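You operate a simulated robot arm through the tools that you are given. There is no shell and no other tool. Be economical: measure what you need, move in short steps, check, and stop when the job is done.

You run a simulated robot arm. Do the job below in one go: nothing can be reset, and whatever is moved stays where it is left.

TASK
Tape twice round the foot of the coil on the lift, then swing the arm out and switch off.
Fine: white tape; free the lock lever and leave it free; lift at that mark of the height plate; arm out while the lift moves; leave the turns knob.

Only the result counts: the job must be done as asked and must still hold three seconds after the hand-in. Knocking over, shifting, dropping, spilling or breaking anything else fails it.

THE ROBOT
A 6-joint arm with a two-finger gripper on a trunk, on a base that drives. Base frame: it is fixed to the floor where the robot stands at the start and does not move with it; the origin is under the middle of the robot, x ahead of it, y to its left, z up. Lengths are in mm, angles in degrees, forces in N, time in s.
Its first joint turns from -166.0 to 166.0 degrees. Places, roughly: lift power knob [600, -400, 900]; lock lever [1100, -100, 400]; turns knob [700, -300, 900]. Payload 2.45 kg.
The TCP is the grasp point between the finger pads, 20 mm short of the fingertips. In the tool frame z runs along the fingers and y along their closing line. Largest opening 140 mm; the body of the gripper starts 168 mm behind the TCP.
Orientation is told as [roll, pitch, yaw] about the base's x, y, z axes, in that order, counted from this pose: with the fingers straight down and closing along the base's y, the tool's x points along the base's -x, its y along +y and its z along -z.

THE INTERFACE
- The arm moves only by the tool arm_command. Its argument "steps" is a list of rows, each a list of 7 numbers: the opening in per cent of the stroke, from 0 (shut) to 100 (fully open), then the shift along the tool's x, y, z in mm, then the turn, a rotation vector about the tool's x, y, z in degrees. In form: [[grip, x, y, z, wx, wy, wz], ...]. A call has 1 to 12 rows; each row is the pose to reach, as a shift and turn from the pose commanded when the call began, along the tool's axes at that moment. Rows are played at 5 a second. More than 50 mm and 8.6 degrees between two rows, or a gripper value outside its range, and nothing of the call is played. A pose out of reach is approached as far as the arm can. The call stops where the force on the tool passes 60 N (or 10 N more than at its start, if that is more) or the arm is blocked; 0.2 s more then pass. Each finger travels about 45 mm/s and halts on what it meets, pressing with about 23 N; the grip force reading is that of the motor and also rises with nothing between the fingers. The clock runs only during rows and for 0.2 s after the last one: add rows that repeat a pose to give the fingers time. It gives the time, the measured TCP pose, the force on the tool (base axes), the opening and the grip force at its end, in the units of the frame above (readings bear some noise), with the torque about the TCP (base axes, N m) and any sound that the robot's microphone picked up, and new pictures: "pictures" is both (left out), scene, wrist or none.
- Cameras (640 x 400 px; columns grow to the right, rows downward): "scene" is now at [-101.6, 146.6, 1158.4]; the picture's right is [-0.30, -0.95, 0.00], its down [-0.16, 0.05, -0.99] and it looks along [0.94, -0.30, -0.17] (base axes); focal length 276 px, centre (320, 200). "wrist" rides on the gripper at [78, 11, -209] in the tool frame; the picture's right is [-0.14, 0.99, 0.00], its down [-0.92, -0.13, -0.37] and it looks along [-0.36, -0.05, 0.93] (tool axes); focal length 280 px, centre (320, 200). There is no depth. A picture from a camera that has moved, and an enlarged one, comes with that camera's place and axes in the base frame and with its lens.
- base_move(legs): drives the robot by 1 to 6 legs, each [ahead, left, turn to the left] in mm, mm and degrees, along the robot's own axes; the way and the turn of a leg run together, so that a leg with both is an arc; at most 1500 mm and 180 degrees a leg. The arm and the cameras ride along, it lands a little off, and it stops where it bumps. It gives what a move gives, and a new picture of the scene camera.
- turn_head(pan, tilt): turns the head with the scene camera to pan (to the left, within 143 degrees either way) and tilt (down, from -29 to 69), counted from straight ahead of the robot. It gives what a move gives, and a new picture of the scene camera.
- close_up(camera, box): a new picture of the part [left, top, right, bottom] of that camera's present view, enlarged. No time passes.
- sign_off(): hands the job in; it is judged then, once.

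Go step by step. Nothing tells you exact positions but the pictures and the camera data: compare them with the known pose of the tool, close in by small moves and look again before you grip or let go. The budget is 120 turns and 260 pictures, counting those below and the enlarged ones. Unless the task says otherwise, let go and move clear before handing in, and close with one line.

The tools are called after "Emit:" as a command line: name --pt "numbers of a row" for each row, then --argument value for the rest, lists and objects as JSON in quotes. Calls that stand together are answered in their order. arm_command: Moves the arm, as the interface text tells. Its arguments: {"type":"object","properties":{"steps":{"type":"array"},"pictures":{"type":"string","enum":["both","scene","wrist","none"]}},"required":["steps"]} The other tools are called the same way: base_move (legs) drives the base; turn_head (pan, tilt) turns the head that bears the scene camera; close_up (camera, box) takes an enlarged picture of a part of a camera's view; sign_off () hands the job in.

At the start:

```text
clock: 0.0
tool_pos: [530.6, -334.4, 1327.9]
ee_rot: [-0.1, 0.0, 0.0]
wrist_force: [-0.2, 0.4, -0.3]
wrist_torque: [-0.01, -0.01, 0.03]
width: 140.0
gripper_force: 0.2
robot x, y, heading: [1.9, 1.4, -0.2]
head pan, tilt: [-17.6, 9.9]
```

scene: 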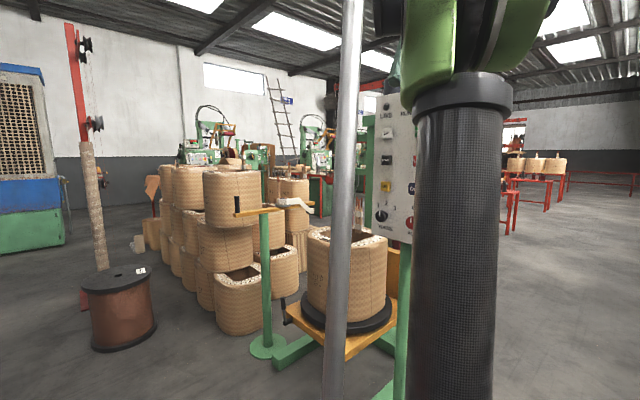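
wrist: 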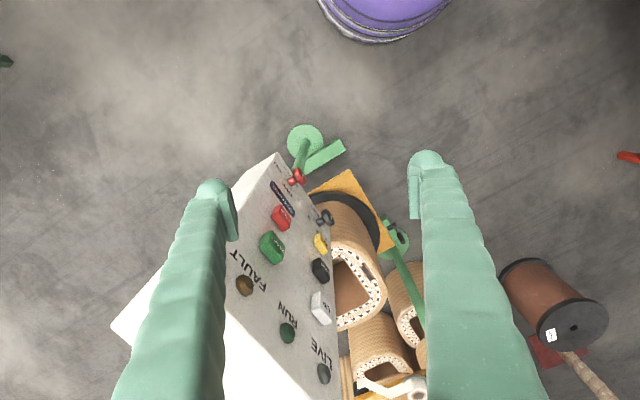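

I see a control panel at the right of the coil on a lift, with knobs and buttons. I will enlarge the views to read the panel.

Emit:
close_up --camera "scene" --box '[360, 80, 430, 250]'

Emit:
close_up --camera "scene" --box '[210, 170, 430, 380]'

Emit:
close_up --camera "wrist" --box '[220, 120, 440, 400]'

```text
2.35 times, centred on (395, 165) of scene
camera zoom: at [-101.6, 146.6, 1158.4], right [-0.3, -0.95, 0.0], down [-0.16, 0.05, -0.99], along [0.94, -0.3, -0.17], focal length 650 px, centre (144, 282)
```

zoom: 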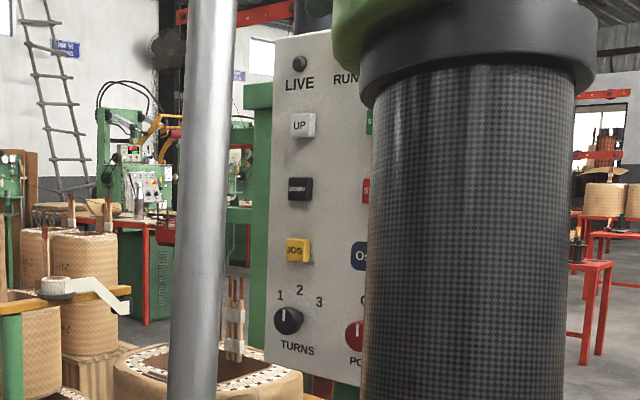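

```text
1.90 times, centred on (320, 275) of scene
camera zoom: at [-101.6, 146.6, 1158.4], right [-0.3, -0.95, 0.0], down [-0.16, 0.05, -0.99], along [0.94, -0.3, -0.17], focal length 526 px, centre (320, 57)
```

zoom: 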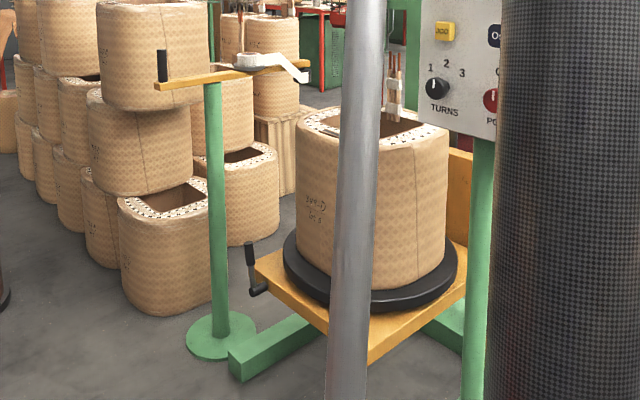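

```text
1.43 times, centred on (330, 260) of wrist
camera zoom: at [453.0, -323.9, 1538.6], right [0.14, 0.99, 0.0], down [0.92, -0.13, 0.37], along [0.36, -0.05, -0.93], focal length 401 px, centre (306, 114)
```

zoom: 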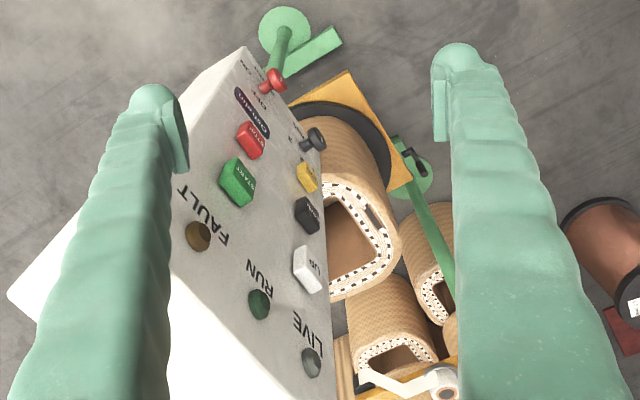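

The panel carries UP, DOWN, JOG, START, STOP, TURNS and POWER. Next I look more closely at the tape arm, the lock lever and the TURNS pointer.

Emit:
close_up --camera "scene" --box '[225, 185, 325, 248]'

Emit:
close_up --camera "scene" --box '[365, 190, 421, 246]'

Emit:
close_up --camera "scene" --box '[265, 280, 345, 330]'

Emit:
close_up --camera "wrist" --box '[260, 140, 350, 270]'

Emit:
close_up --camera "wrist" --box '[330, 300, 450, 400]'

```text
6.35 times, centred on (275, 216) of scene
camera zoom: at [-101.6, 146.6, 1158.4], right [-0.3, -0.95, 0.0], down [-0.16, 0.05, -0.99], along [0.94, -0.3, -0.17], focal length 1753 px, centre (606, 95)
```

zoom: 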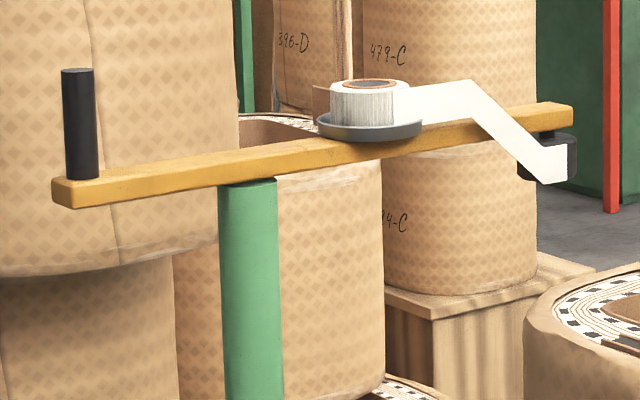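

```text
7.14 times, centred on (393, 218) of scene
camera zoom: at [-101.6, 146.6, 1158.4], right [-0.3, -0.95, 0.0], down [-0.16, 0.05, -0.99], along [0.94, -0.3, -0.17], focal length 1972 px, centre (-201, 71)
```

zoom: 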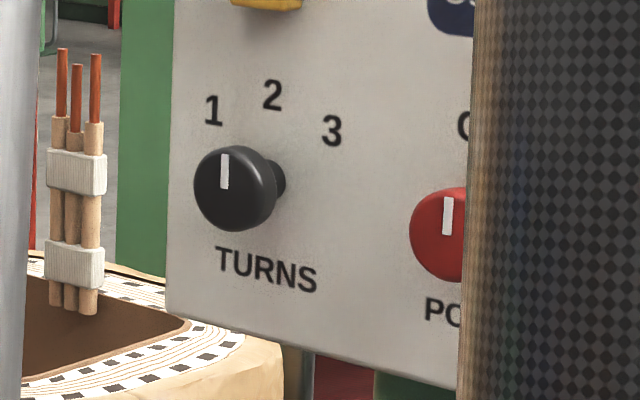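

```text
8.00 times, centred on (305, 305) of scene
camera zoom: at [-101.6, 146.6, 1158.4], right [-0.3, -0.95, 0.0], down [-0.16, 0.05, -0.99], along [0.94, -0.3, -0.17], focal length 2208 px, centre (440, -640)
```

zoom: 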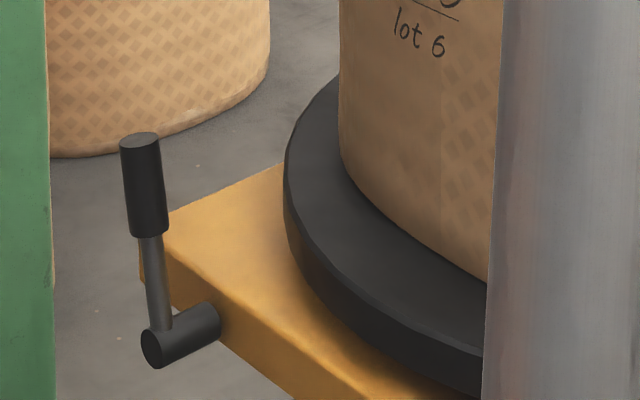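

```text
3.08 times, centred on (305, 205) of wrist
camera zoom: at [453.0, -323.9, 1538.6], right [0.14, 0.99, 0.0], down [0.92, -0.13, 0.37], along [0.36, -0.05, -0.93], focal length 863 px, centre (366, 185)
```

zoom: 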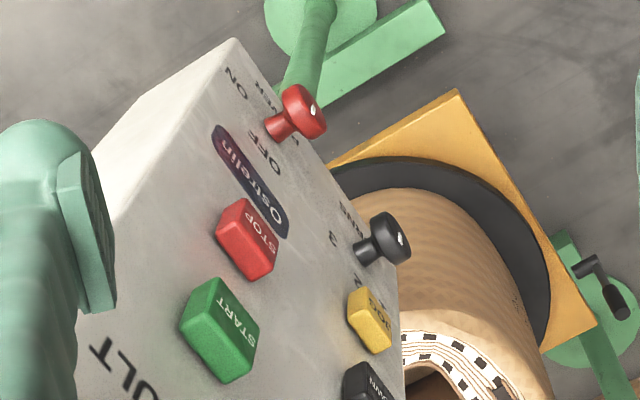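

```text
4.00 times, centred on (390, 350) of wrist
camera zoom: at [453.0, -323.9, 1538.6], right [0.14, 0.99, 0.0], down [0.92, -0.13, 0.37], along [0.36, -0.05, -0.93], focal length 1122 px, centre (40, -400)
```

zoom: 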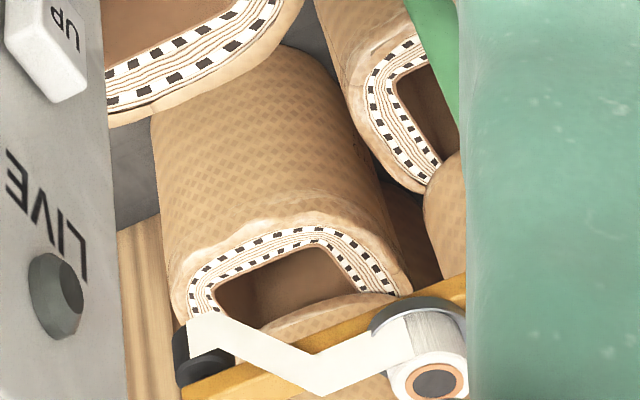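

TURNS already points at 2 (straight up), and white tape is on the arm. I check the surroundings for driving room before moving.

Emit:
turn_head --pan 20 --tilt 40

Emit:
turn_head --pan -60 --tilt 40

Emit:
turn_head --pan 40 --tilt 10

```text
clock: 1.0
tool_pos: [530.0, -335.1, 1329.8]
ee_rot: [0.0, 0.0, -0.1]
wrist_force: [-0.2, -0.3, -0.2]
wrist_torque: [0.0, 0.02, 0.01]
width: 140.1
gripper_force: 0.0
robot x, y, heading: [-2.5, 1.1, 0.2]
head pan, tilt: [20.0, 40.0]
camera scene: at [-110.3, 203.7, 1110.7], right [0.34, -0.94, 0.0], down [-0.6, -0.22, -0.77], along [0.72, 0.26, -0.64], focal length 276 px, centre (320, 200)
```

scene: 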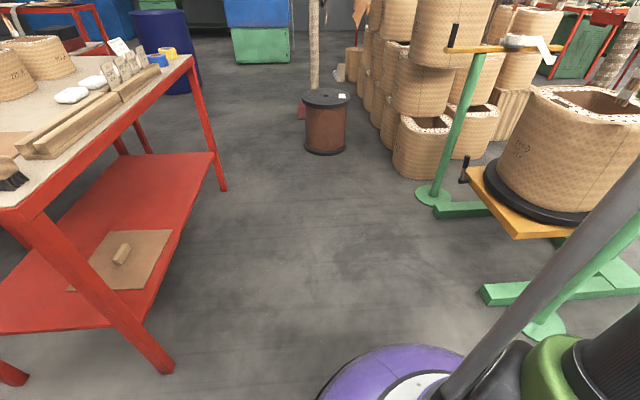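

```text
clock: 2.6
tool_pos: [530.9, -334.6, 1329.0]
ee_rot: [0.0, 0.0, 0.0]
wrist_force: [-0.2, 0.9, -0.3]
wrist_torque: [-0.01, 0.0, -0.01]
width: 140.4
gripper_force: 0.1
robot x, y, heading: [-3.7, -1.8, 0.2]
head pan, tilt: [-60.0, 40.0]
camera scene: at [-147.7, 101.0, 1110.6], right [-0.87, -0.5, 0.0], down [-0.32, 0.56, -0.77], along [0.38, -0.66, -0.64], focal length 276 px, centre (320, 200)
```

scene: 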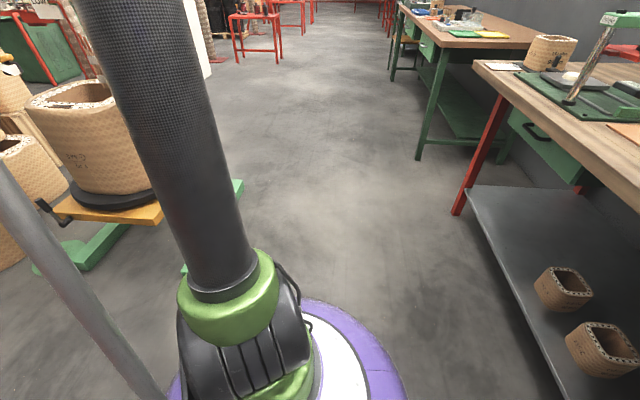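

```text
clock: 4.3
tool_pos: [530.7, -333.8, 1327.9]
ee_rot: [0.0, 0.0, 0.1]
wrist_force: [-0.1, -0.7, 0.3]
wrist_torque: [-0.02, -0.02, -0.01]
width: 140.2
gripper_force: 0.0
robot x, y, heading: [-0.4, 1.9, 0.1]
head pan, tilt: [40.0, 10.0]
camera scene: at [-119.0, 234.3, 1158.3], right [0.64, -0.77, 0.0], down [-0.13, -0.11, -0.98], along [0.75, 0.63, -0.17], focal length 276 px, centre (320, 200)
```

scene: 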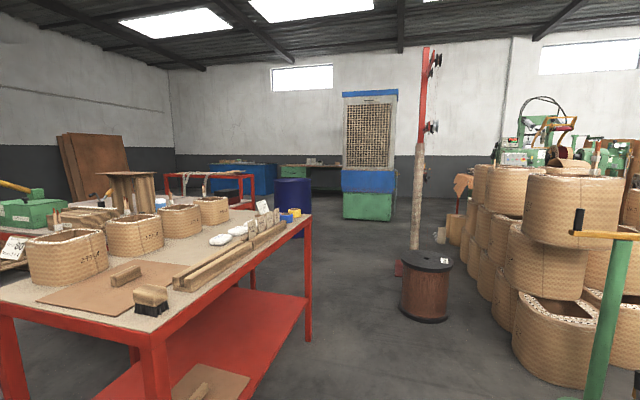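

The lift, panel and table stand about 24° turned in my frame, with a free corridor between. I drive clear of the panel, along it, and turn to face it.

Emit:
base_move --legs '[[-60, 137, 0], [431, 188, 0], [0, 0, -66]]'

Emit:
turn_head --pan 0 --tilt 15

```text
clock: 11.0
tool_pos: [266.1, -291.9, 1329.1]
ee_rot: [0.0, 0.0, -66.2]
wrist_force: [-0.2, 0.0, 0.8]
wrist_torque: [-0.01, -0.04, 0.01]
width: 140.2
gripper_force: 0.1
robot x, y, heading: [359.4, 326.7, -66.3]
head pan, tilt: [40.0, 10.0]
camera scene: at [526.0, 530.8, 1158.3], right [-0.44, -0.9, 0.0], down [-0.16, 0.08, -0.98], along [0.88, -0.44, -0.17], focal length 276 px, centre (320, 200)
```

scene: 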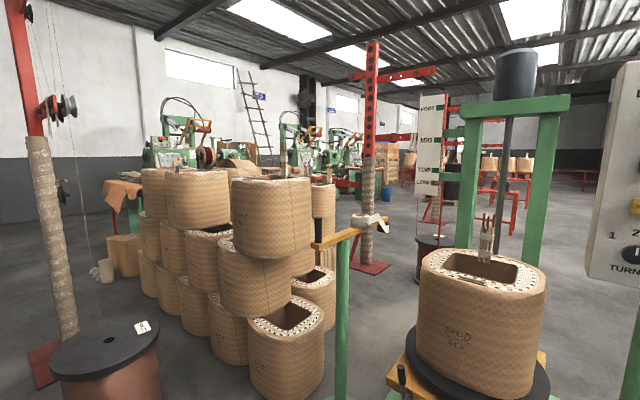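

```text
clock: 12.0
tool_pos: [267.3, -293.2, 1329.3]
ee_rot: [0.0, -0.1, -66.4]
wrist_force: [-0.8, -0.4, -0.1]
wrist_torque: [-0.01, -0.02, -0.04]
width: 139.8
gripper_force: 0.0
robot x, y, heading: [362.9, 327.8, -66.4]
head pan, tilt: [0.0, 15.0]
camera scene: at [480.3, 486.5, 1150.2], right [-0.92, -0.4, 0.0], down [-0.1, 0.24, -0.97], along [0.39, -0.88, -0.26], focal length 276 px, centre (320, 200)
```

scene: 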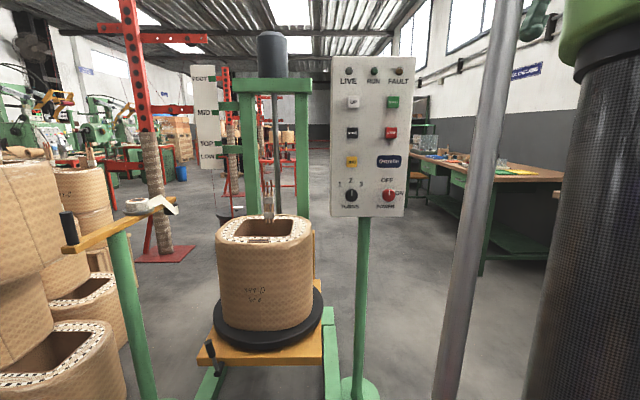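

Now the whole machine is in view. The height plate at the lift's left column reads FOOT, MID, TOP, LOW. I enlarge the details.

Emit:
close_up --camera "scene" --box '[330, 55, 410, 220]'

Emit:
close_up --camera "scene" --box '[180, 50, 280, 230]'

Emit:
close_up --camera "scene" --box '[180, 280, 340, 400]'

Emit:
close_up --camera "scene" --box '[50, 180, 190, 280]'

Emit:
close_up --camera "scene" --box '[335, 170, 410, 217]'

```text
2.42 times, centred on (370, 138) of scene
camera zoom: at [480.3, 486.5, 1150.2], right [-0.92, -0.4, 0.0], down [-0.1, 0.24, -0.97], along [0.39, -0.88, -0.26], focal length 669 px, centre (199, 352)
```

zoom: 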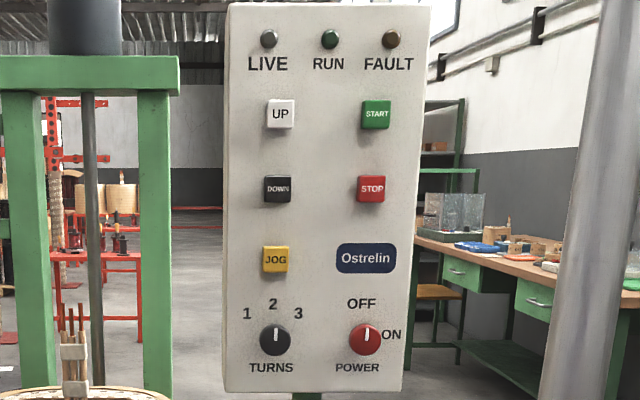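

```text
2.22 times, centred on (230, 140) of scene
camera zoom: at [480.3, 486.5, 1150.2], right [-0.92, -0.4, 0.0], down [-0.1, 0.24, -0.97], along [0.39, -0.88, -0.26], focal length 613 px, centre (520, 333)
```

zoom: 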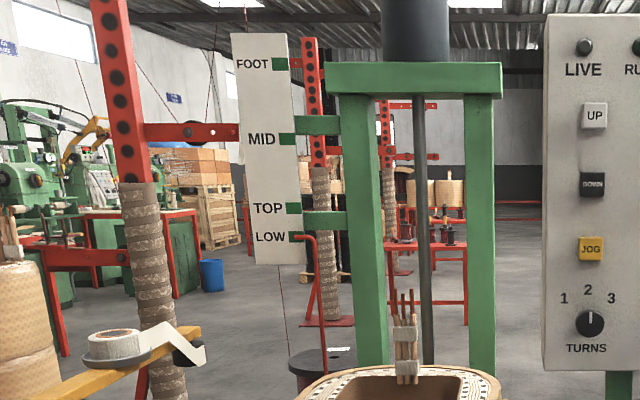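

```text
3.33 times, centred on (260, 340) of scene
camera zoom: at [480.3, 486.5, 1150.2], right [-0.92, -0.4, 0.0], down [-0.1, 0.24, -0.97], along [0.39, -0.88, -0.26], focal length 920 px, centre (520, -267)
```

zoom: 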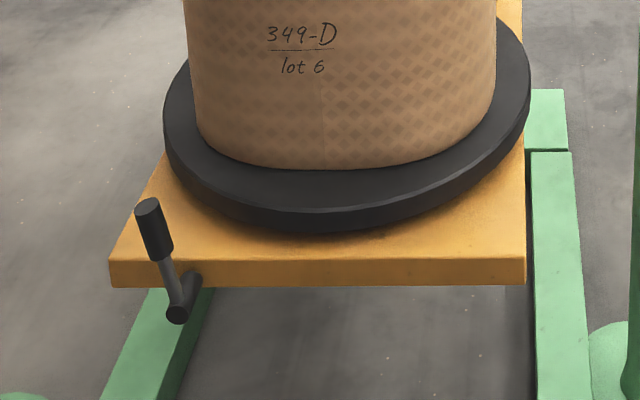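

```text
4.00 times, centred on (120, 230) of scene
camera zoom: at [480.3, 486.5, 1150.2], right [-0.92, -0.4, 0.0], down [-0.1, 0.24, -0.97], along [0.39, -0.88, -0.26], focal length 1104 px, centre (1120, 80)
```

zoom: 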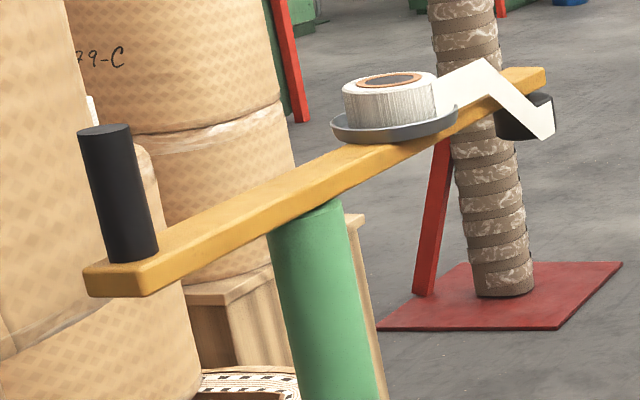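

```text
8.51 times, centred on (372, 194) of scene
camera zoom: at [480.3, 486.5, 1150.2], right [-0.92, -0.4, 0.0], down [-0.1, 0.24, -0.97], along [0.39, -0.88, -0.26], focal length 2349 px, centre (-127, 255)
```

zoom: 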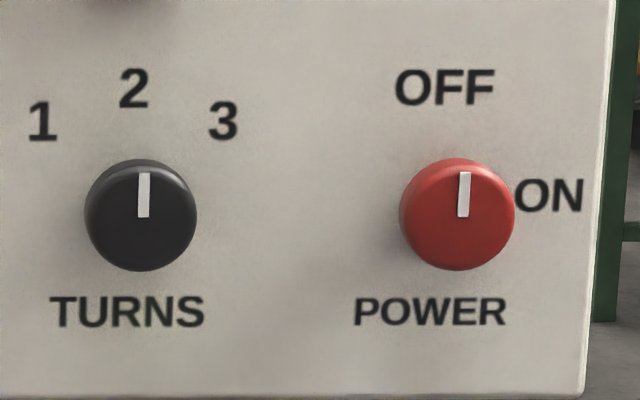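

POWER is OFF, TURNS is at 2, and the lift pointer stands at LOW; for the coil's foot the lift must go to FOOT. First I drive in front of the lock lever.

Emit:
base_move --legs '[[0, 500, 0]]'

Emit:
turn_head --pan 0 --tilt 40

```text
clock: 15.0
tool_pos: [739.2, -84.8, 1329.1]
ee_rot: [0.0, 0.1, -66.0]
wrist_force: [0.6, -0.2, -0.2]
wrist_torque: [-0.01, -0.03, 0.04]
width: 140.1
gripper_force: 0.1
robot x, y, heading: [827.7, 533.1, -66.2]
head pan, tilt: [0.0, 15.0]
camera scene: at [948.9, 694.8, 1150.1], right [-0.91, -0.41, 0.0], down [-0.11, 0.24, -0.97], along [0.39, -0.88, -0.26], focal length 276 px, centre (320, 200)
```

scene: 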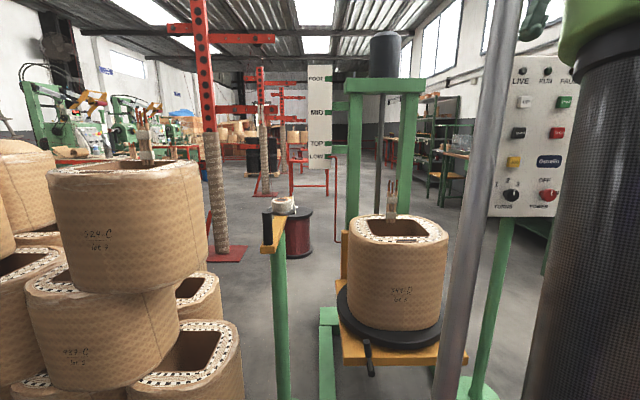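

```text
clock: 15.9
tool_pos: [739.5, -84.4, 1328.4]
ee_rot: [0.0, 0.0, -66.0]
wrist_force: [-0.6, 0.6, 0.0]
wrist_torque: [0.01, 0.0, -0.01]
width: 139.9
gripper_force: 0.1
robot x, y, heading: [830.0, 534.2, -66.2]
head pan, tilt: [0.0, 40.0]
camera scene: at [945.5, 702.4, 1110.7], right [-0.91, -0.41, 0.0], down [-0.26, 0.59, -0.77], along [0.31, -0.7, -0.64], focal length 276 px, centre (320, 200)
```

scene: 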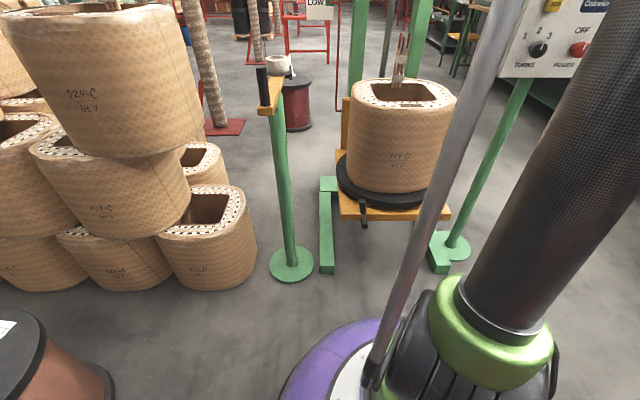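

Emit:
close_up --camera "scene" --box '[330, 180, 400, 240]'

Emit:
close_up --camera "scene" --box '[250, 40, 310, 120]'

```text
6.67 times, centred on (365, 210) of scene
camera zoom: at [945.5, 702.4, 1110.7], right [-0.91, -0.41, 0.0], down [-0.26, 0.59, -0.77], along [0.31, -0.7, -0.64], focal length 1840 px, centre (20, 133)
```

zoom: 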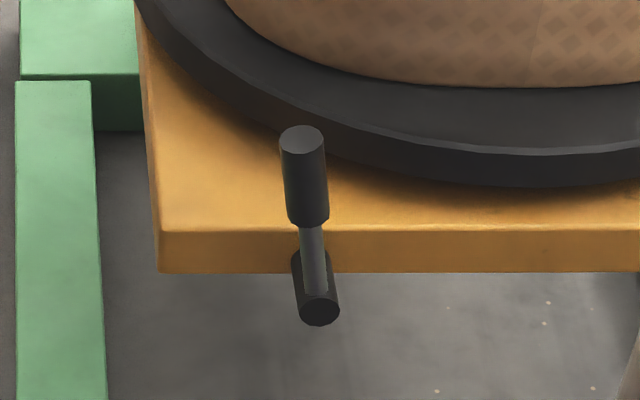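

```text
5.00 times, centred on (280, 80) of scene
camera zoom: at [945.5, 702.4, 1110.7], right [-0.91, -0.41, 0.0], down [-0.26, 0.59, -0.77], along [0.31, -0.7, -0.64], focal length 1380 px, centre (520, 800)
```

zoom: 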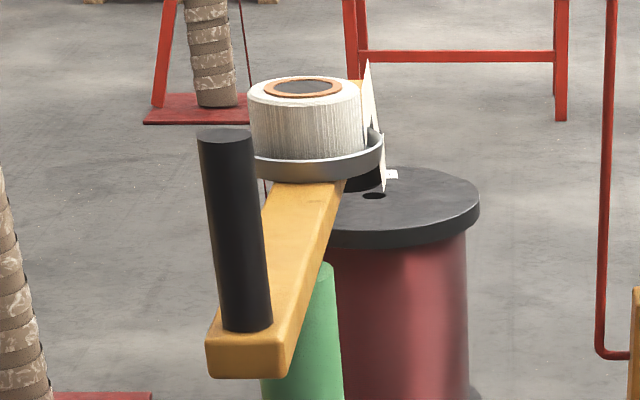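

The lever stands upright on the platform's front-left, at about (1121, -60), with its handle top near z 463. I bring the closed fingers down to the right of it for a look.

Emit:
arm_command --pt "0 -3 26 41 0 0 0" --pt "0 -6 52 82 0 0 0" --pt "0 -9 78 123 0 0 0" --pt "0 -12 104 164 0 0 0" --pt "0 -15 130 205 0 0 0" --pt "0 -18 156 246 0 0 0" --pt "0 -21 182 287 0 0 0" --pt "0 -24 208 328 0 0 0" --pt "0 -27 234 369 0 0 0" --pt "0 -30 260 410 0 0 0" --pt "0 -33 286 451 0 0 0" --pt "0 -36 310 492 0 0 0"

```text
clock: 18.5
tool_pos: [1039.2, 9.9, 838.4]
ee_rot: [0.0, 0.0, -65.9]
wrist_force: [-0.6, -0.1, -0.3]
wrist_torque: [-0.02, -0.01, 0.03]
width: 0.1
gripper_force: 22.7
robot x, y, heading: [830.6, 536.4, -65.7]
head pan, tilt: [0.0, 40.0]
camera scene: at [945.5, 702.5, 1110.6], right [-0.91, -0.41, 0.0], down [-0.26, 0.59, -0.77], along [0.31, -0.7, -0.64], focal length 276 px, centre (320, 200)
camera wrist: at [1017.5, 85.0, 1047.0], right [0.96, 0.28, 0.0], down [0.26, -0.89, 0.37], along [0.1, -0.35, -0.93], focal length 280 px, centre (320, 200)
```

scene: 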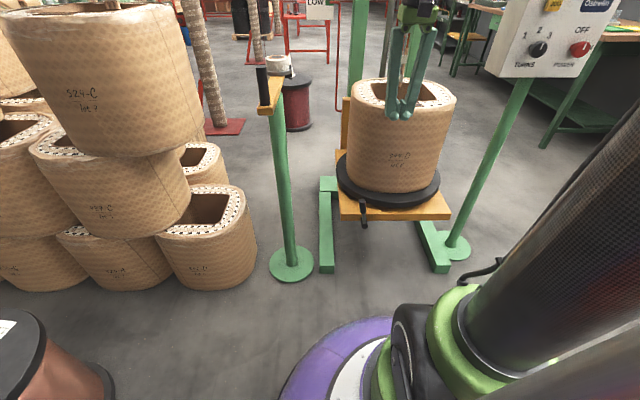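
wrist: 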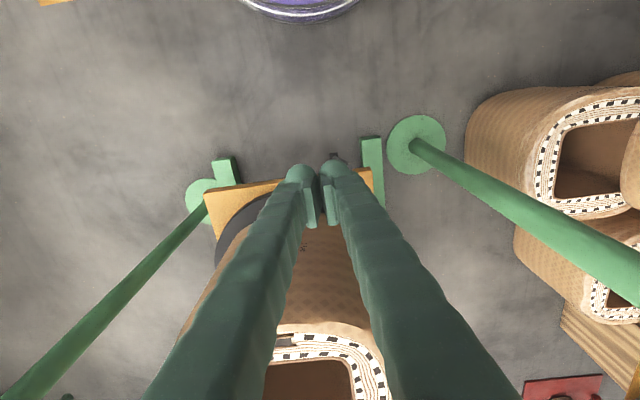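

Fingers are clear of the coil. I lower beside the lever, staying on the robot side, then look again.

Emit:
arm_command --pt "0 -8 0 45 0 0 0" --pt "0 -16 0 90 0 0 0" --pt "0 -24 0 135 0 0 0" --pt "0 -32 0 180 0 0 0" --pt "0 -40 0 225 0 0 0" --pt "0 -48 0 270 0 0 0" --pt "0 -54 0 315 0 0 0"

Emit:
close_up --camera "scene" --box '[310, 140, 460, 260]'

```text
clock: 20.1
tool_pos: [1058.6, -40.8, 523.1]
ee_rot: [0.0, 0.0, -66.0]
wrist_force: [0.4, 0.9, 0.2]
wrist_torque: [-0.02, 0.01, -0.02]
width: 0.2
gripper_force: 22.4
robot x, y, heading: [829.9, 531.1, -65.9]
head pan, tilt: [0.0, 40.0]
camera scene: at [945.6, 702.5, 1110.6], right [-0.91, -0.41, 0.0], down [-0.26, 0.59, -0.77], along [0.31, -0.7, -0.64], focal length 276 px, centre (320, 200)
camera wrist: at [1037.8, 34.9, 732.7], right [0.96, 0.28, 0.0], down [0.26, -0.89, 0.37], along [0.1, -0.35, -0.93], focal length 280 px, centre (320, 200)
```

scene: 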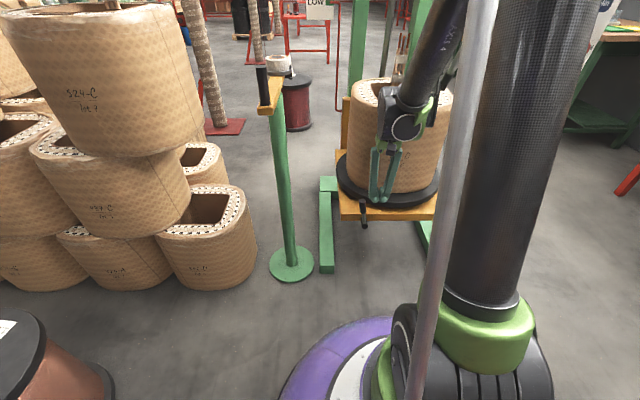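
wrist: 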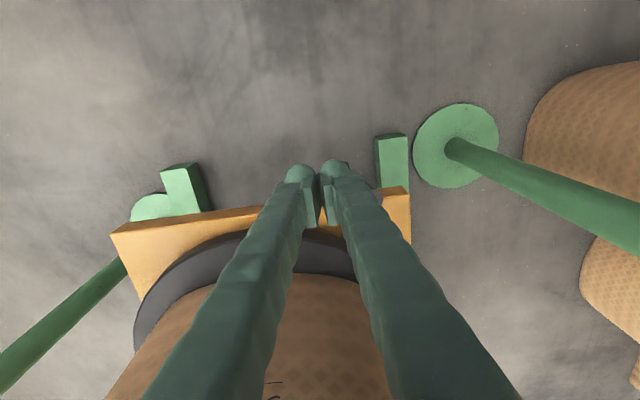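

```text
3.33 times, centred on (385, 200) of scene
camera zoom: at [945.6, 702.5, 1110.6], right [-0.91, -0.41, 0.0], down [-0.26, 0.59, -0.77], along [0.31, -0.7, -0.64], focal length 920 px, centre (103, 200)
```

zoom: 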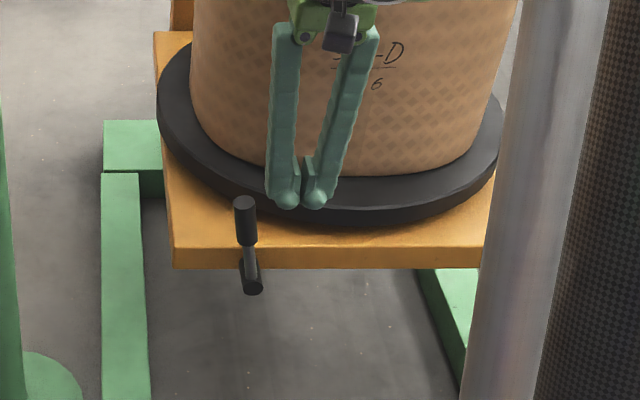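

The fingertips are just to the right of the handle. I back off slightly, lower to handle height, then push toward the left.

Emit:
arm_command --pt "0 0 -14 0 0 0 0" --pt "0 -15 -14 40 0 0 0" --pt "0 -36 -14 82 0 0 0"

Emit:
close_up --camera "scene" --box '[310, 140, 460, 260]'

```text
clock: 20.9
tool_pos: [1060.9, -78.9, 441.1]
ee_rot: [0.0, 0.0, -66.0]
wrist_force: [0.0, 0.6, -0.5]
wrist_torque: [-0.03, 0.01, 0.0]
width: 0.0
gripper_force: 22.8
robot x, y, heading: [826.8, 535.0, -66.1]
head pan, tilt: [0.0, 40.0]
camera scene: at [945.6, 702.4, 1110.6], right [-0.91, -0.41, 0.0], down [-0.26, 0.59, -0.77], along [0.31, -0.7, -0.64], focal length 276 px, centre (320, 200)
camera wrist: at [1039.6, -3.0, 650.4], right [0.96, 0.28, 0.0], down [0.26, -0.89, 0.37], along [0.1, -0.35, -0.93], focal length 280 px, centre (320, 200)
```

scene: 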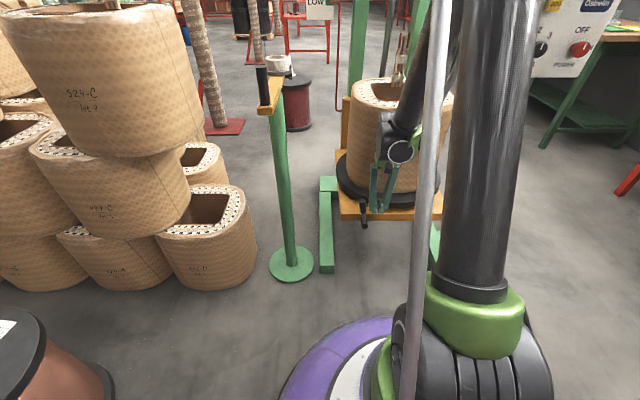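
wrist: 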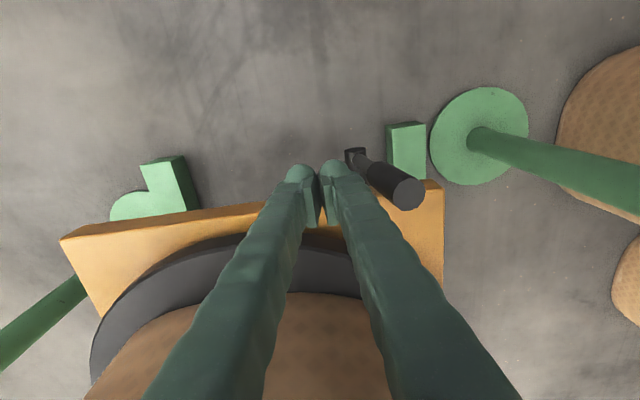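

```text
3.33 times, centred on (385, 200) of scene
camera zoom: at [945.6, 702.4, 1110.6], right [-0.91, -0.41, 0.0], down [-0.26, 0.59, -0.77], along [0.31, -0.7, -0.64], focal length 920 px, centre (103, 200)
```

zoom: 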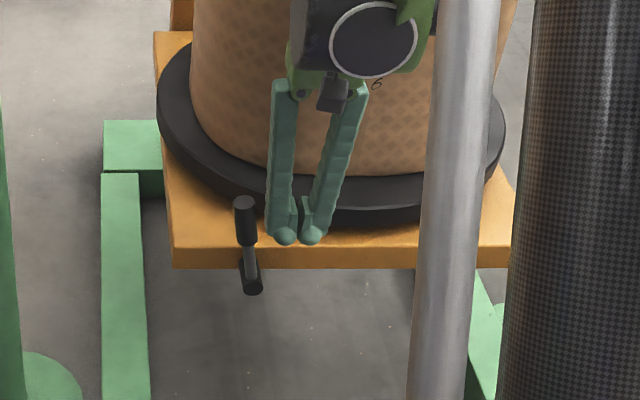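

The lever leans about 9° to the left. I push it gently left in small steps, watching the force.

Emit:
arm_command --pt "0 0 6 0 0 0 0" --pt "0 0 12 0 0 0 0" --pt "0 0 18 0 0 0 0" --pt "0 0 24 0 0 0 0" --pt "0 0 30 0 0 0 0"

```text
clock: 22.1
tool_pos: [1087.8, -68.3, 439.4]
ee_rot: [0.0, 0.0, -66.1]
wrist_force: [-1.7, -0.2, 0.5]
wrist_torque: [0.01, 0.02, 0.02]
width: 0.1
gripper_force: 23.2
robot x, y, heading: [830.7, 533.4, -66.1]
head pan, tilt: [0.0, 40.0]
camera scene: at [945.6, 702.4, 1110.6], right [-0.91, -0.41, 0.0], down [-0.26, 0.59, -0.77], along [0.31, -0.7, -0.64], focal length 276 px, centre (320, 200)
camera wrist: at [1067.0, 7.6, 649.2], right [0.96, 0.28, 0.0], down [0.26, -0.89, 0.37], along [0.1, -0.35, -0.93], focal length 280 px, centre (320, 200)
```

scene: 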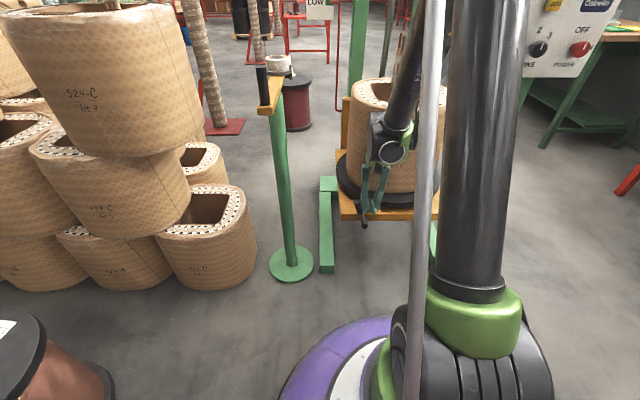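
wrist: 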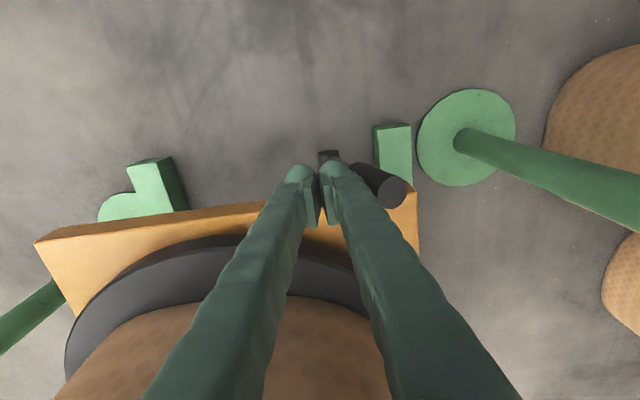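

Emit:
arm_command --pt "0 0 6 0 0 0 0" --pt "0 0 12 0 0 0 0" --pt "0 0 18 0 0 0 0" --pt "0 0 24 0 0 0 0" --pt "0 0 30 0 0 0 0" --pictures "wrist"

Emit:
close_up --camera "scene" --box '[310, 140, 460, 260]'

```text
clock: 23.3
tool_pos: [1115.8, -55.9, 441.0]
ee_rot: [0.0, 0.0, -65.9]
wrist_force: [-1.3, 0.1, 0.4]
wrist_torque: [0.0, -0.01, 0.0]
width: 0.1
gripper_force: 23.0
robot x, y, heading: [832.8, 535.1, -65.9]
head pan, tilt: [0.0, 40.0]
camera wrist: at [1094.2, 19.3, 650.2], right [0.96, 0.28, 0.0], down [0.26, -0.89, 0.37], along [0.1, -0.35, -0.93], focal length 280 px, centre (320, 200)
```

wrist: 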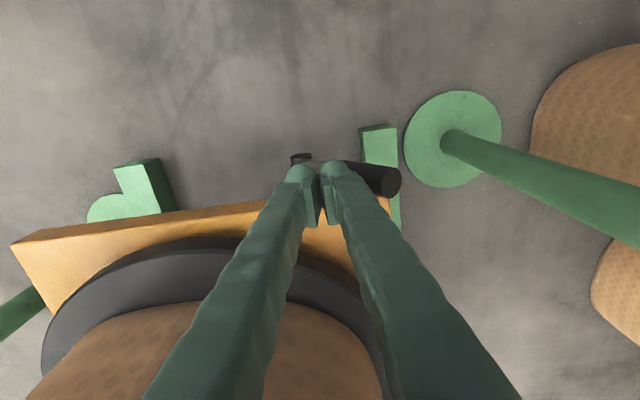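

```text
3.33 times, centred on (385, 200) of scene
camera zoom: at [945.6, 702.4, 1110.6], right [-0.91, -0.41, 0.0], down [-0.26, 0.59, -0.77], along [0.31, -0.7, -0.64], focal length 920 px, centre (103, 200)
```

zoom: 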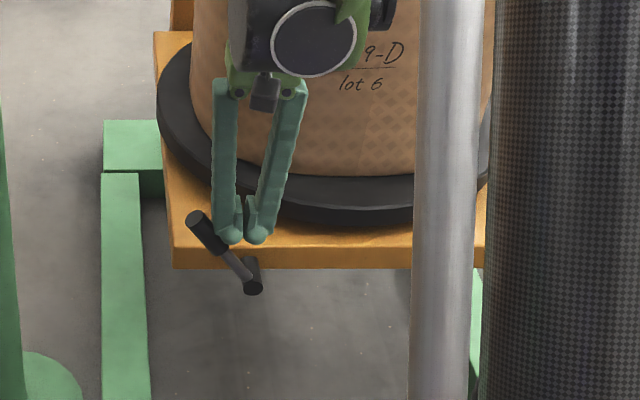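

It moves left with very little force (about 40° now). I keep going, curving down with the lever until it meets its stop.

Emit:
arm_command --pt "0 8 6 0 0 0 0" --pt "0 8 12 4 0 0 0" --pt "0 8 18 8 0 0 0" --pt "0 8 24 12 0 0 0" --pt "0 8 30 16 0 0 0" --pt "0 8 36 22 0 0 0" --pt "0 8 42 28 0 0 0" --pictures "wrist"

Emit:
close_up --camera "scene" --box '[310, 140, 460, 260]'

```text
clock: 24.9
tool_pos: [1151.3, -31.1, 412.5]
ee_rot: [0.1, 0.0, -66.1]
wrist_force: [0.3, -0.1, -0.7]
wrist_torque: [-0.01, -0.01, -0.03]
width: 0.0
gripper_force: 23.2
robot x, y, heading: [826.7, 535.3, -66.0]
head pan, tilt: [0.0, 40.0]
camera wrist: at [1129.5, 44.9, 621.4], right [0.96, 0.28, 0.0], down [0.26, -0.89, 0.37], along [0.1, -0.35, -0.93], focal length 280 px, centre (320, 200)
```

wrist: 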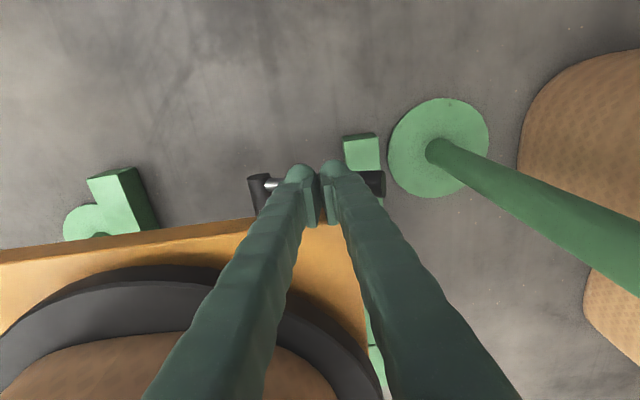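

```text
3.33 times, centred on (385, 200) of scene
camera zoom: at [945.6, 702.4, 1110.6], right [-0.91, -0.41, 0.0], down [-0.26, 0.59, -0.77], along [0.31, -0.7, -0.64], focal length 920 px, centre (103, 200)
```

zoom: 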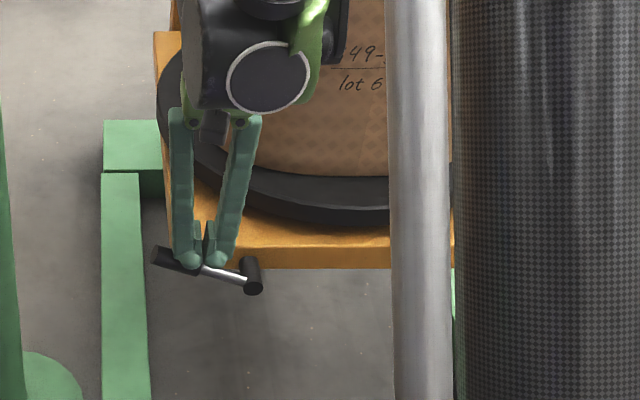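

The lever is nearly horizontal. I press down on the handle gently until the force shows its stop.

Emit:
arm_command --pt "0 0 4 6 0 0 0" --pt "0 0 4 12 0 0 0" --pt "0 0 4 18 0 0 0" --pt "0 0 4 24 0 0 0" --pt "0 0 4 30 0 0 0" --pictures "wrist"

Emit:
close_up --camera "scene" --box '[310, 140, 460, 260]'

```text
clock: 26.1
tool_pos: [1154.1, -29.3, 381.7]
ee_rot: [0.1, 0.0, -66.0]
wrist_force: [0.3, 0.2, 0.6]
wrist_torque: [0.01, -0.03, 0.05]
width: 0.1
gripper_force: 22.9
robot x, y, heading: [830.1, 530.6, -66.1]
head pan, tilt: [0.0, 40.0]
camera wrist: at [1132.9, 46.0, 591.1], right [0.96, 0.28, 0.0], down [0.26, -0.89, 0.37], along [0.1, -0.35, -0.93], focal length 280 px, centre (320, 200)
```

wrist: 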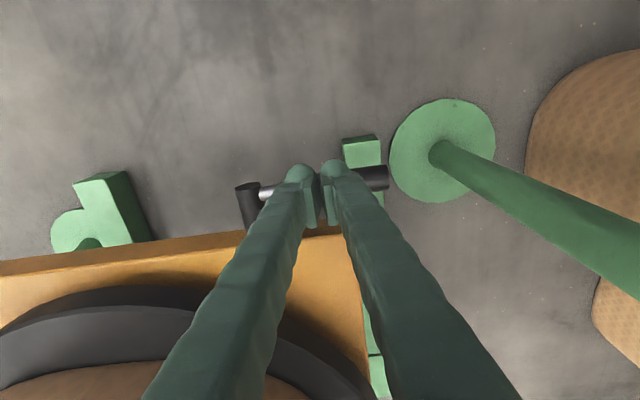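

```text
3.33 times, centred on (385, 200) of scene
camera zoom: at [945.6, 702.4, 1110.6], right [-0.91, -0.41, 0.0], down [-0.26, 0.59, -0.77], along [0.31, -0.7, -0.64], focal length 920 px, centre (103, 200)
```

zoom: 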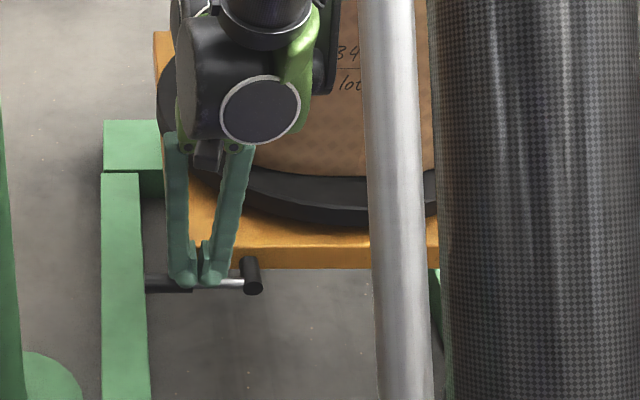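

Emit:
arm_command --pt "0 0 0 5 0 0 0" --pt "0 0 0 10 0 0 0" --pt "0 0 0 15 0 0 0" --pt "0 0 0 20 0 0 0" --pictures "wrist"

Emit:
close_up --camera "scene" --box '[310, 140, 460, 260]'

```text
clock: 26.6
tool_pos: [1154.3, -29.1, 381.3]
ee_rot: [-0.1, -0.2, -66.0]
wrist_force: [0.0, 0.0, 52.2]
wrist_torque: [0.08, -0.5, -0.06]
width: 0.1
gripper_force: 22.7
robot x, y, heading: [830.8, 535.2, -65.9]
head pan, tilt: [0.0, 40.0]
stopped in row 2: the force on the tool passed its limit at 77 N (the readings are from after the stop); the commanded pose is now the measured one
camera wrist: at [1132.6, 46.7, 589.0], right [0.96, 0.28, 0.0], down [0.26, -0.89, 0.37], along [0.1, -0.36, -0.93], focal length 280 px, centre (320, 200)
```

wrist: 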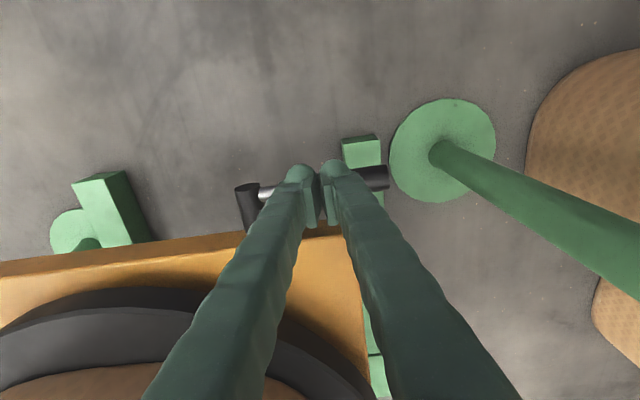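

```text
3.33 times, centred on (385, 200) of scene
camera zoom: at [945.0, 703.5, 1110.5], right [-0.91, -0.41, 0.0], down [-0.26, 0.59, -0.77], along [0.31, -0.7, -0.64], focal length 920 px, centre (103, 200)
```

zoom: 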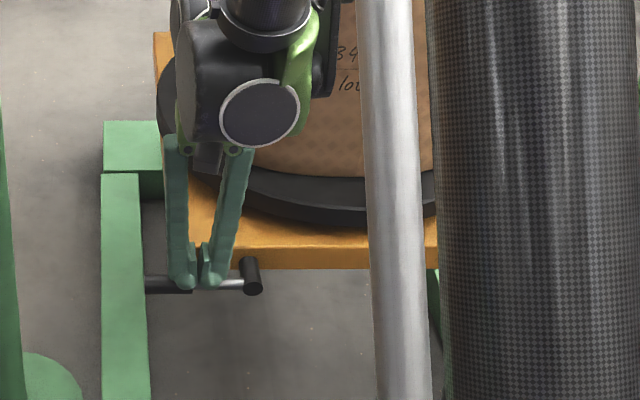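

The lever is at its stop, flat to the left. I take that as free, raise the arm clear and check that it stays.

Emit:
arm_command --pt "0 0 0 -30 0 0 0" --pt "0 10 0 -75 0 0 0" --pt "0 20 0 -120 0 0 0" --pt "0 30 0 -165 0 0 0" --pt "0 40 0 -210 0 0 0" --pt "0 50 0 -255 0 0 0" --pt "0 60 0 -300 0 0 0" --pt "0 70 0 -345 0 0 0" --pt "0 80 0 -390 0 0 0" --pt "0 90 0 -435 0 0 0" --pt "0 100 0 -480 0 0 0" --pt "0 110 0 -525 0 0 0" --pictures "scene"

Emit:
close_up --camera "scene" --box '[310, 140, 460, 260]'

```text
clock: 29.2
tool_pos: [1109.1, 72.8, 905.9]
ee_rot: [0.0, -0.1, -66.0]
wrist_force: [0.4, -0.8, 0.2]
wrist_torque: [0.03, 0.02, -0.02]
width: 0.4
gripper_force: 23.7
robot x, y, heading: [825.5, 533.8, -66.0]
head pan, tilt: [0.0, 40.0]
camera scene: at [945.6, 702.4, 1110.6], right [-0.91, -0.41, 0.0], down [-0.26, 0.59, -0.77], along [0.31, -0.7, -0.64], focal length 276 px, centre (320, 200)
```

scene: 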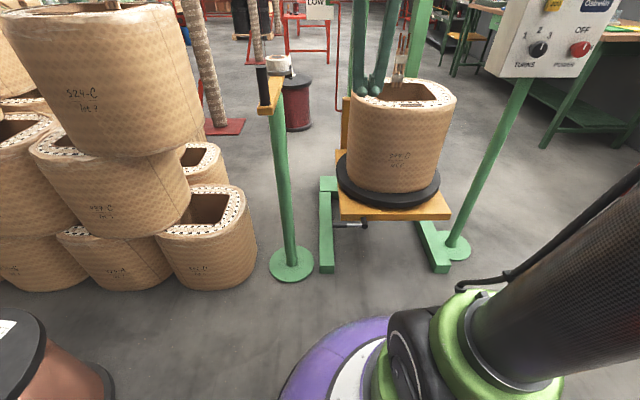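

```text
3.33 times, centred on (385, 200) of scene
camera zoom: at [945.6, 702.4, 1110.6], right [-0.91, -0.41, 0.0], down [-0.26, 0.59, -0.77], along [0.31, -0.7, -0.64], focal length 920 px, centre (103, 200)
```

zoom: 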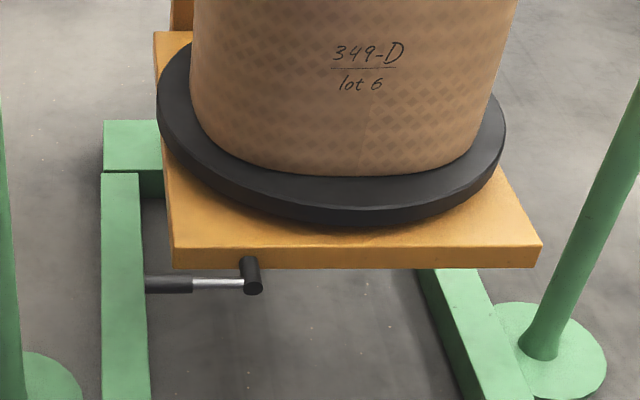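

The lever stays flat. Now I drive back in front of the panel.

Emit:
base_move --legs '[[0, -510, 0]]'

Emit:
turn_head --pan 0 --tilt 15

```text
clock: 32.2
tool_pos: [639.7, -138.4, 905.5]
ee_rot: [0.1, -0.1, -66.1]
wrist_force: [0.4, 0.6, -0.1]
wrist_torque: [-0.01, -0.03, -0.01]
width: 0.2
gripper_force: 22.3
robot x, y, heading: [358.0, 329.1, -66.2]
head pan, tilt: [0.0, 40.0]
camera scene: at [476.3, 493.7, 1110.6], right [-0.91, -0.4, 0.0], down [-0.26, 0.59, -0.77], along [0.31, -0.7, -0.64], focal length 276 px, centre (320, 200)
```

scene: 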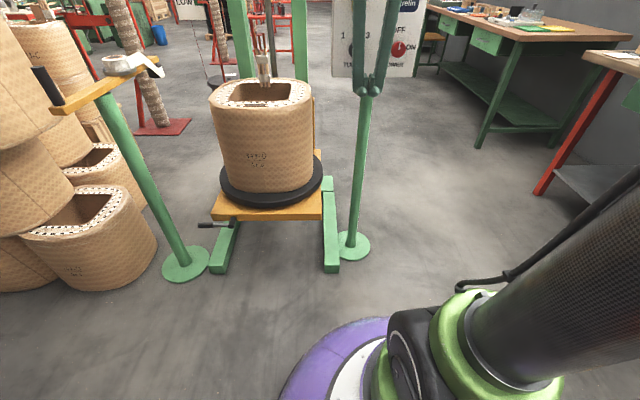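

```text
clock: 33.0
tool_pos: [637.6, -137.5, 905.3]
ee_rot: [0.0, -0.1, -66.3]
wrist_force: [-0.1, 0.4, -0.1]
wrist_torque: [0.0, 0.01, -0.04]
width: 0.0
gripper_force: 23.6
robot x, y, heading: [358.8, 329.5, -66.1]
head pan, tilt: [0.0, 15.0]
camera scene: at [479.7, 486.1, 1150.1], right [-0.91, -0.4, 0.0], down [-0.1, 0.24, -0.97], along [0.39, -0.88, -0.26], focal length 276 px, centre (320, 200)
```

scene: 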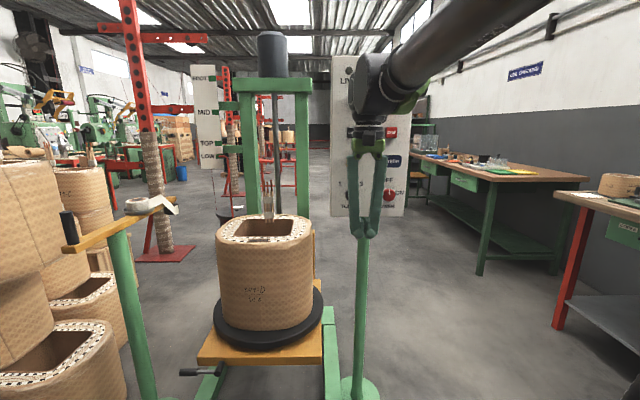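

I turn the tool to point at the panel, raising and advancing a little.

Emit:
arm_command --pt "0 -7 0 -15 0 -8.2 0" --pt "0 -14 0 -30 0 -16.4 0" --pt "0 -21 0 -45 0 -24.6 0" --pt "0 -28 0 -60 0 -32.8 0" --pt "0 -35 0 -75 0 -41 0" --pt "0 -42 0 -90 0 -49.2 0" --pt "0 -49 0 -105 0 -57.4 0" --pt "0 -56 0 -120 0 -65.6 0" --pt "0 -63 0 -135 0 -73.8 0" --pt "0 -70 0 -150 0 -82 0" --pt "0 -77 0 -165 0 -90 0"

```text
clock: 35.5
tool_pos: [671.4, -207.4, 1070.5]
ee_rot: [121.2, -89.9, 172.7]
wrist_force: [0.6, -0.1, 0.2]
wrist_torque: [-0.01, -0.02, 0.03]
width: 0.0
gripper_force: 22.8
robot x, y, heading: [359.5, 326.1, -66.1]
head pan, tilt: [0.0, 15.0]
camera scene: at [479.6, 486.2, 1150.1], right [-0.91, -0.4, 0.0], down [-0.1, 0.24, -0.97], along [0.39, -0.88, -0.26], focal length 276 px, centre (320, 200)
camera wrist: at [596.6, -13.0, 992.8], right [0.91, 0.4, 0.14], down [-0.27, 0.29, 0.92], along [0.33, -0.87, 0.37], focal length 280 px, centre (320, 200)
```

scene: 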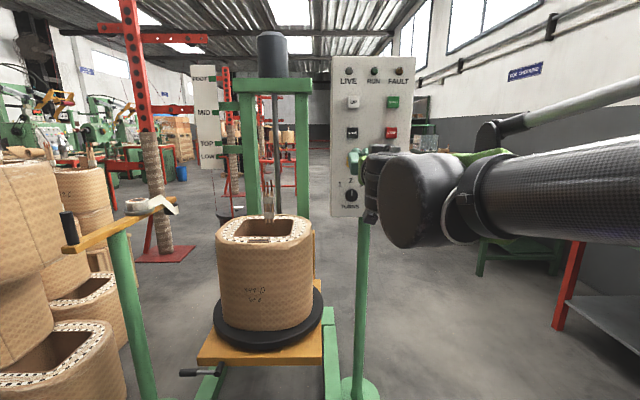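
wrist: 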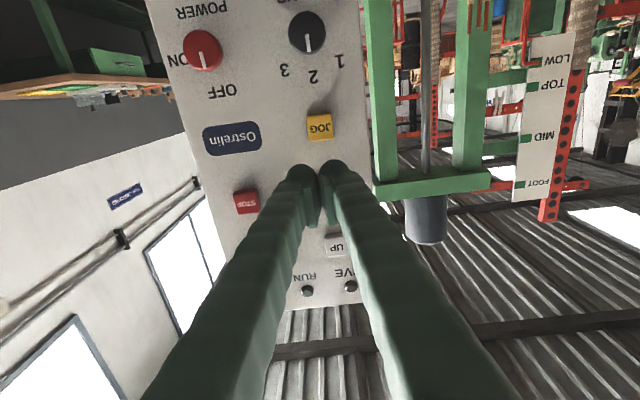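

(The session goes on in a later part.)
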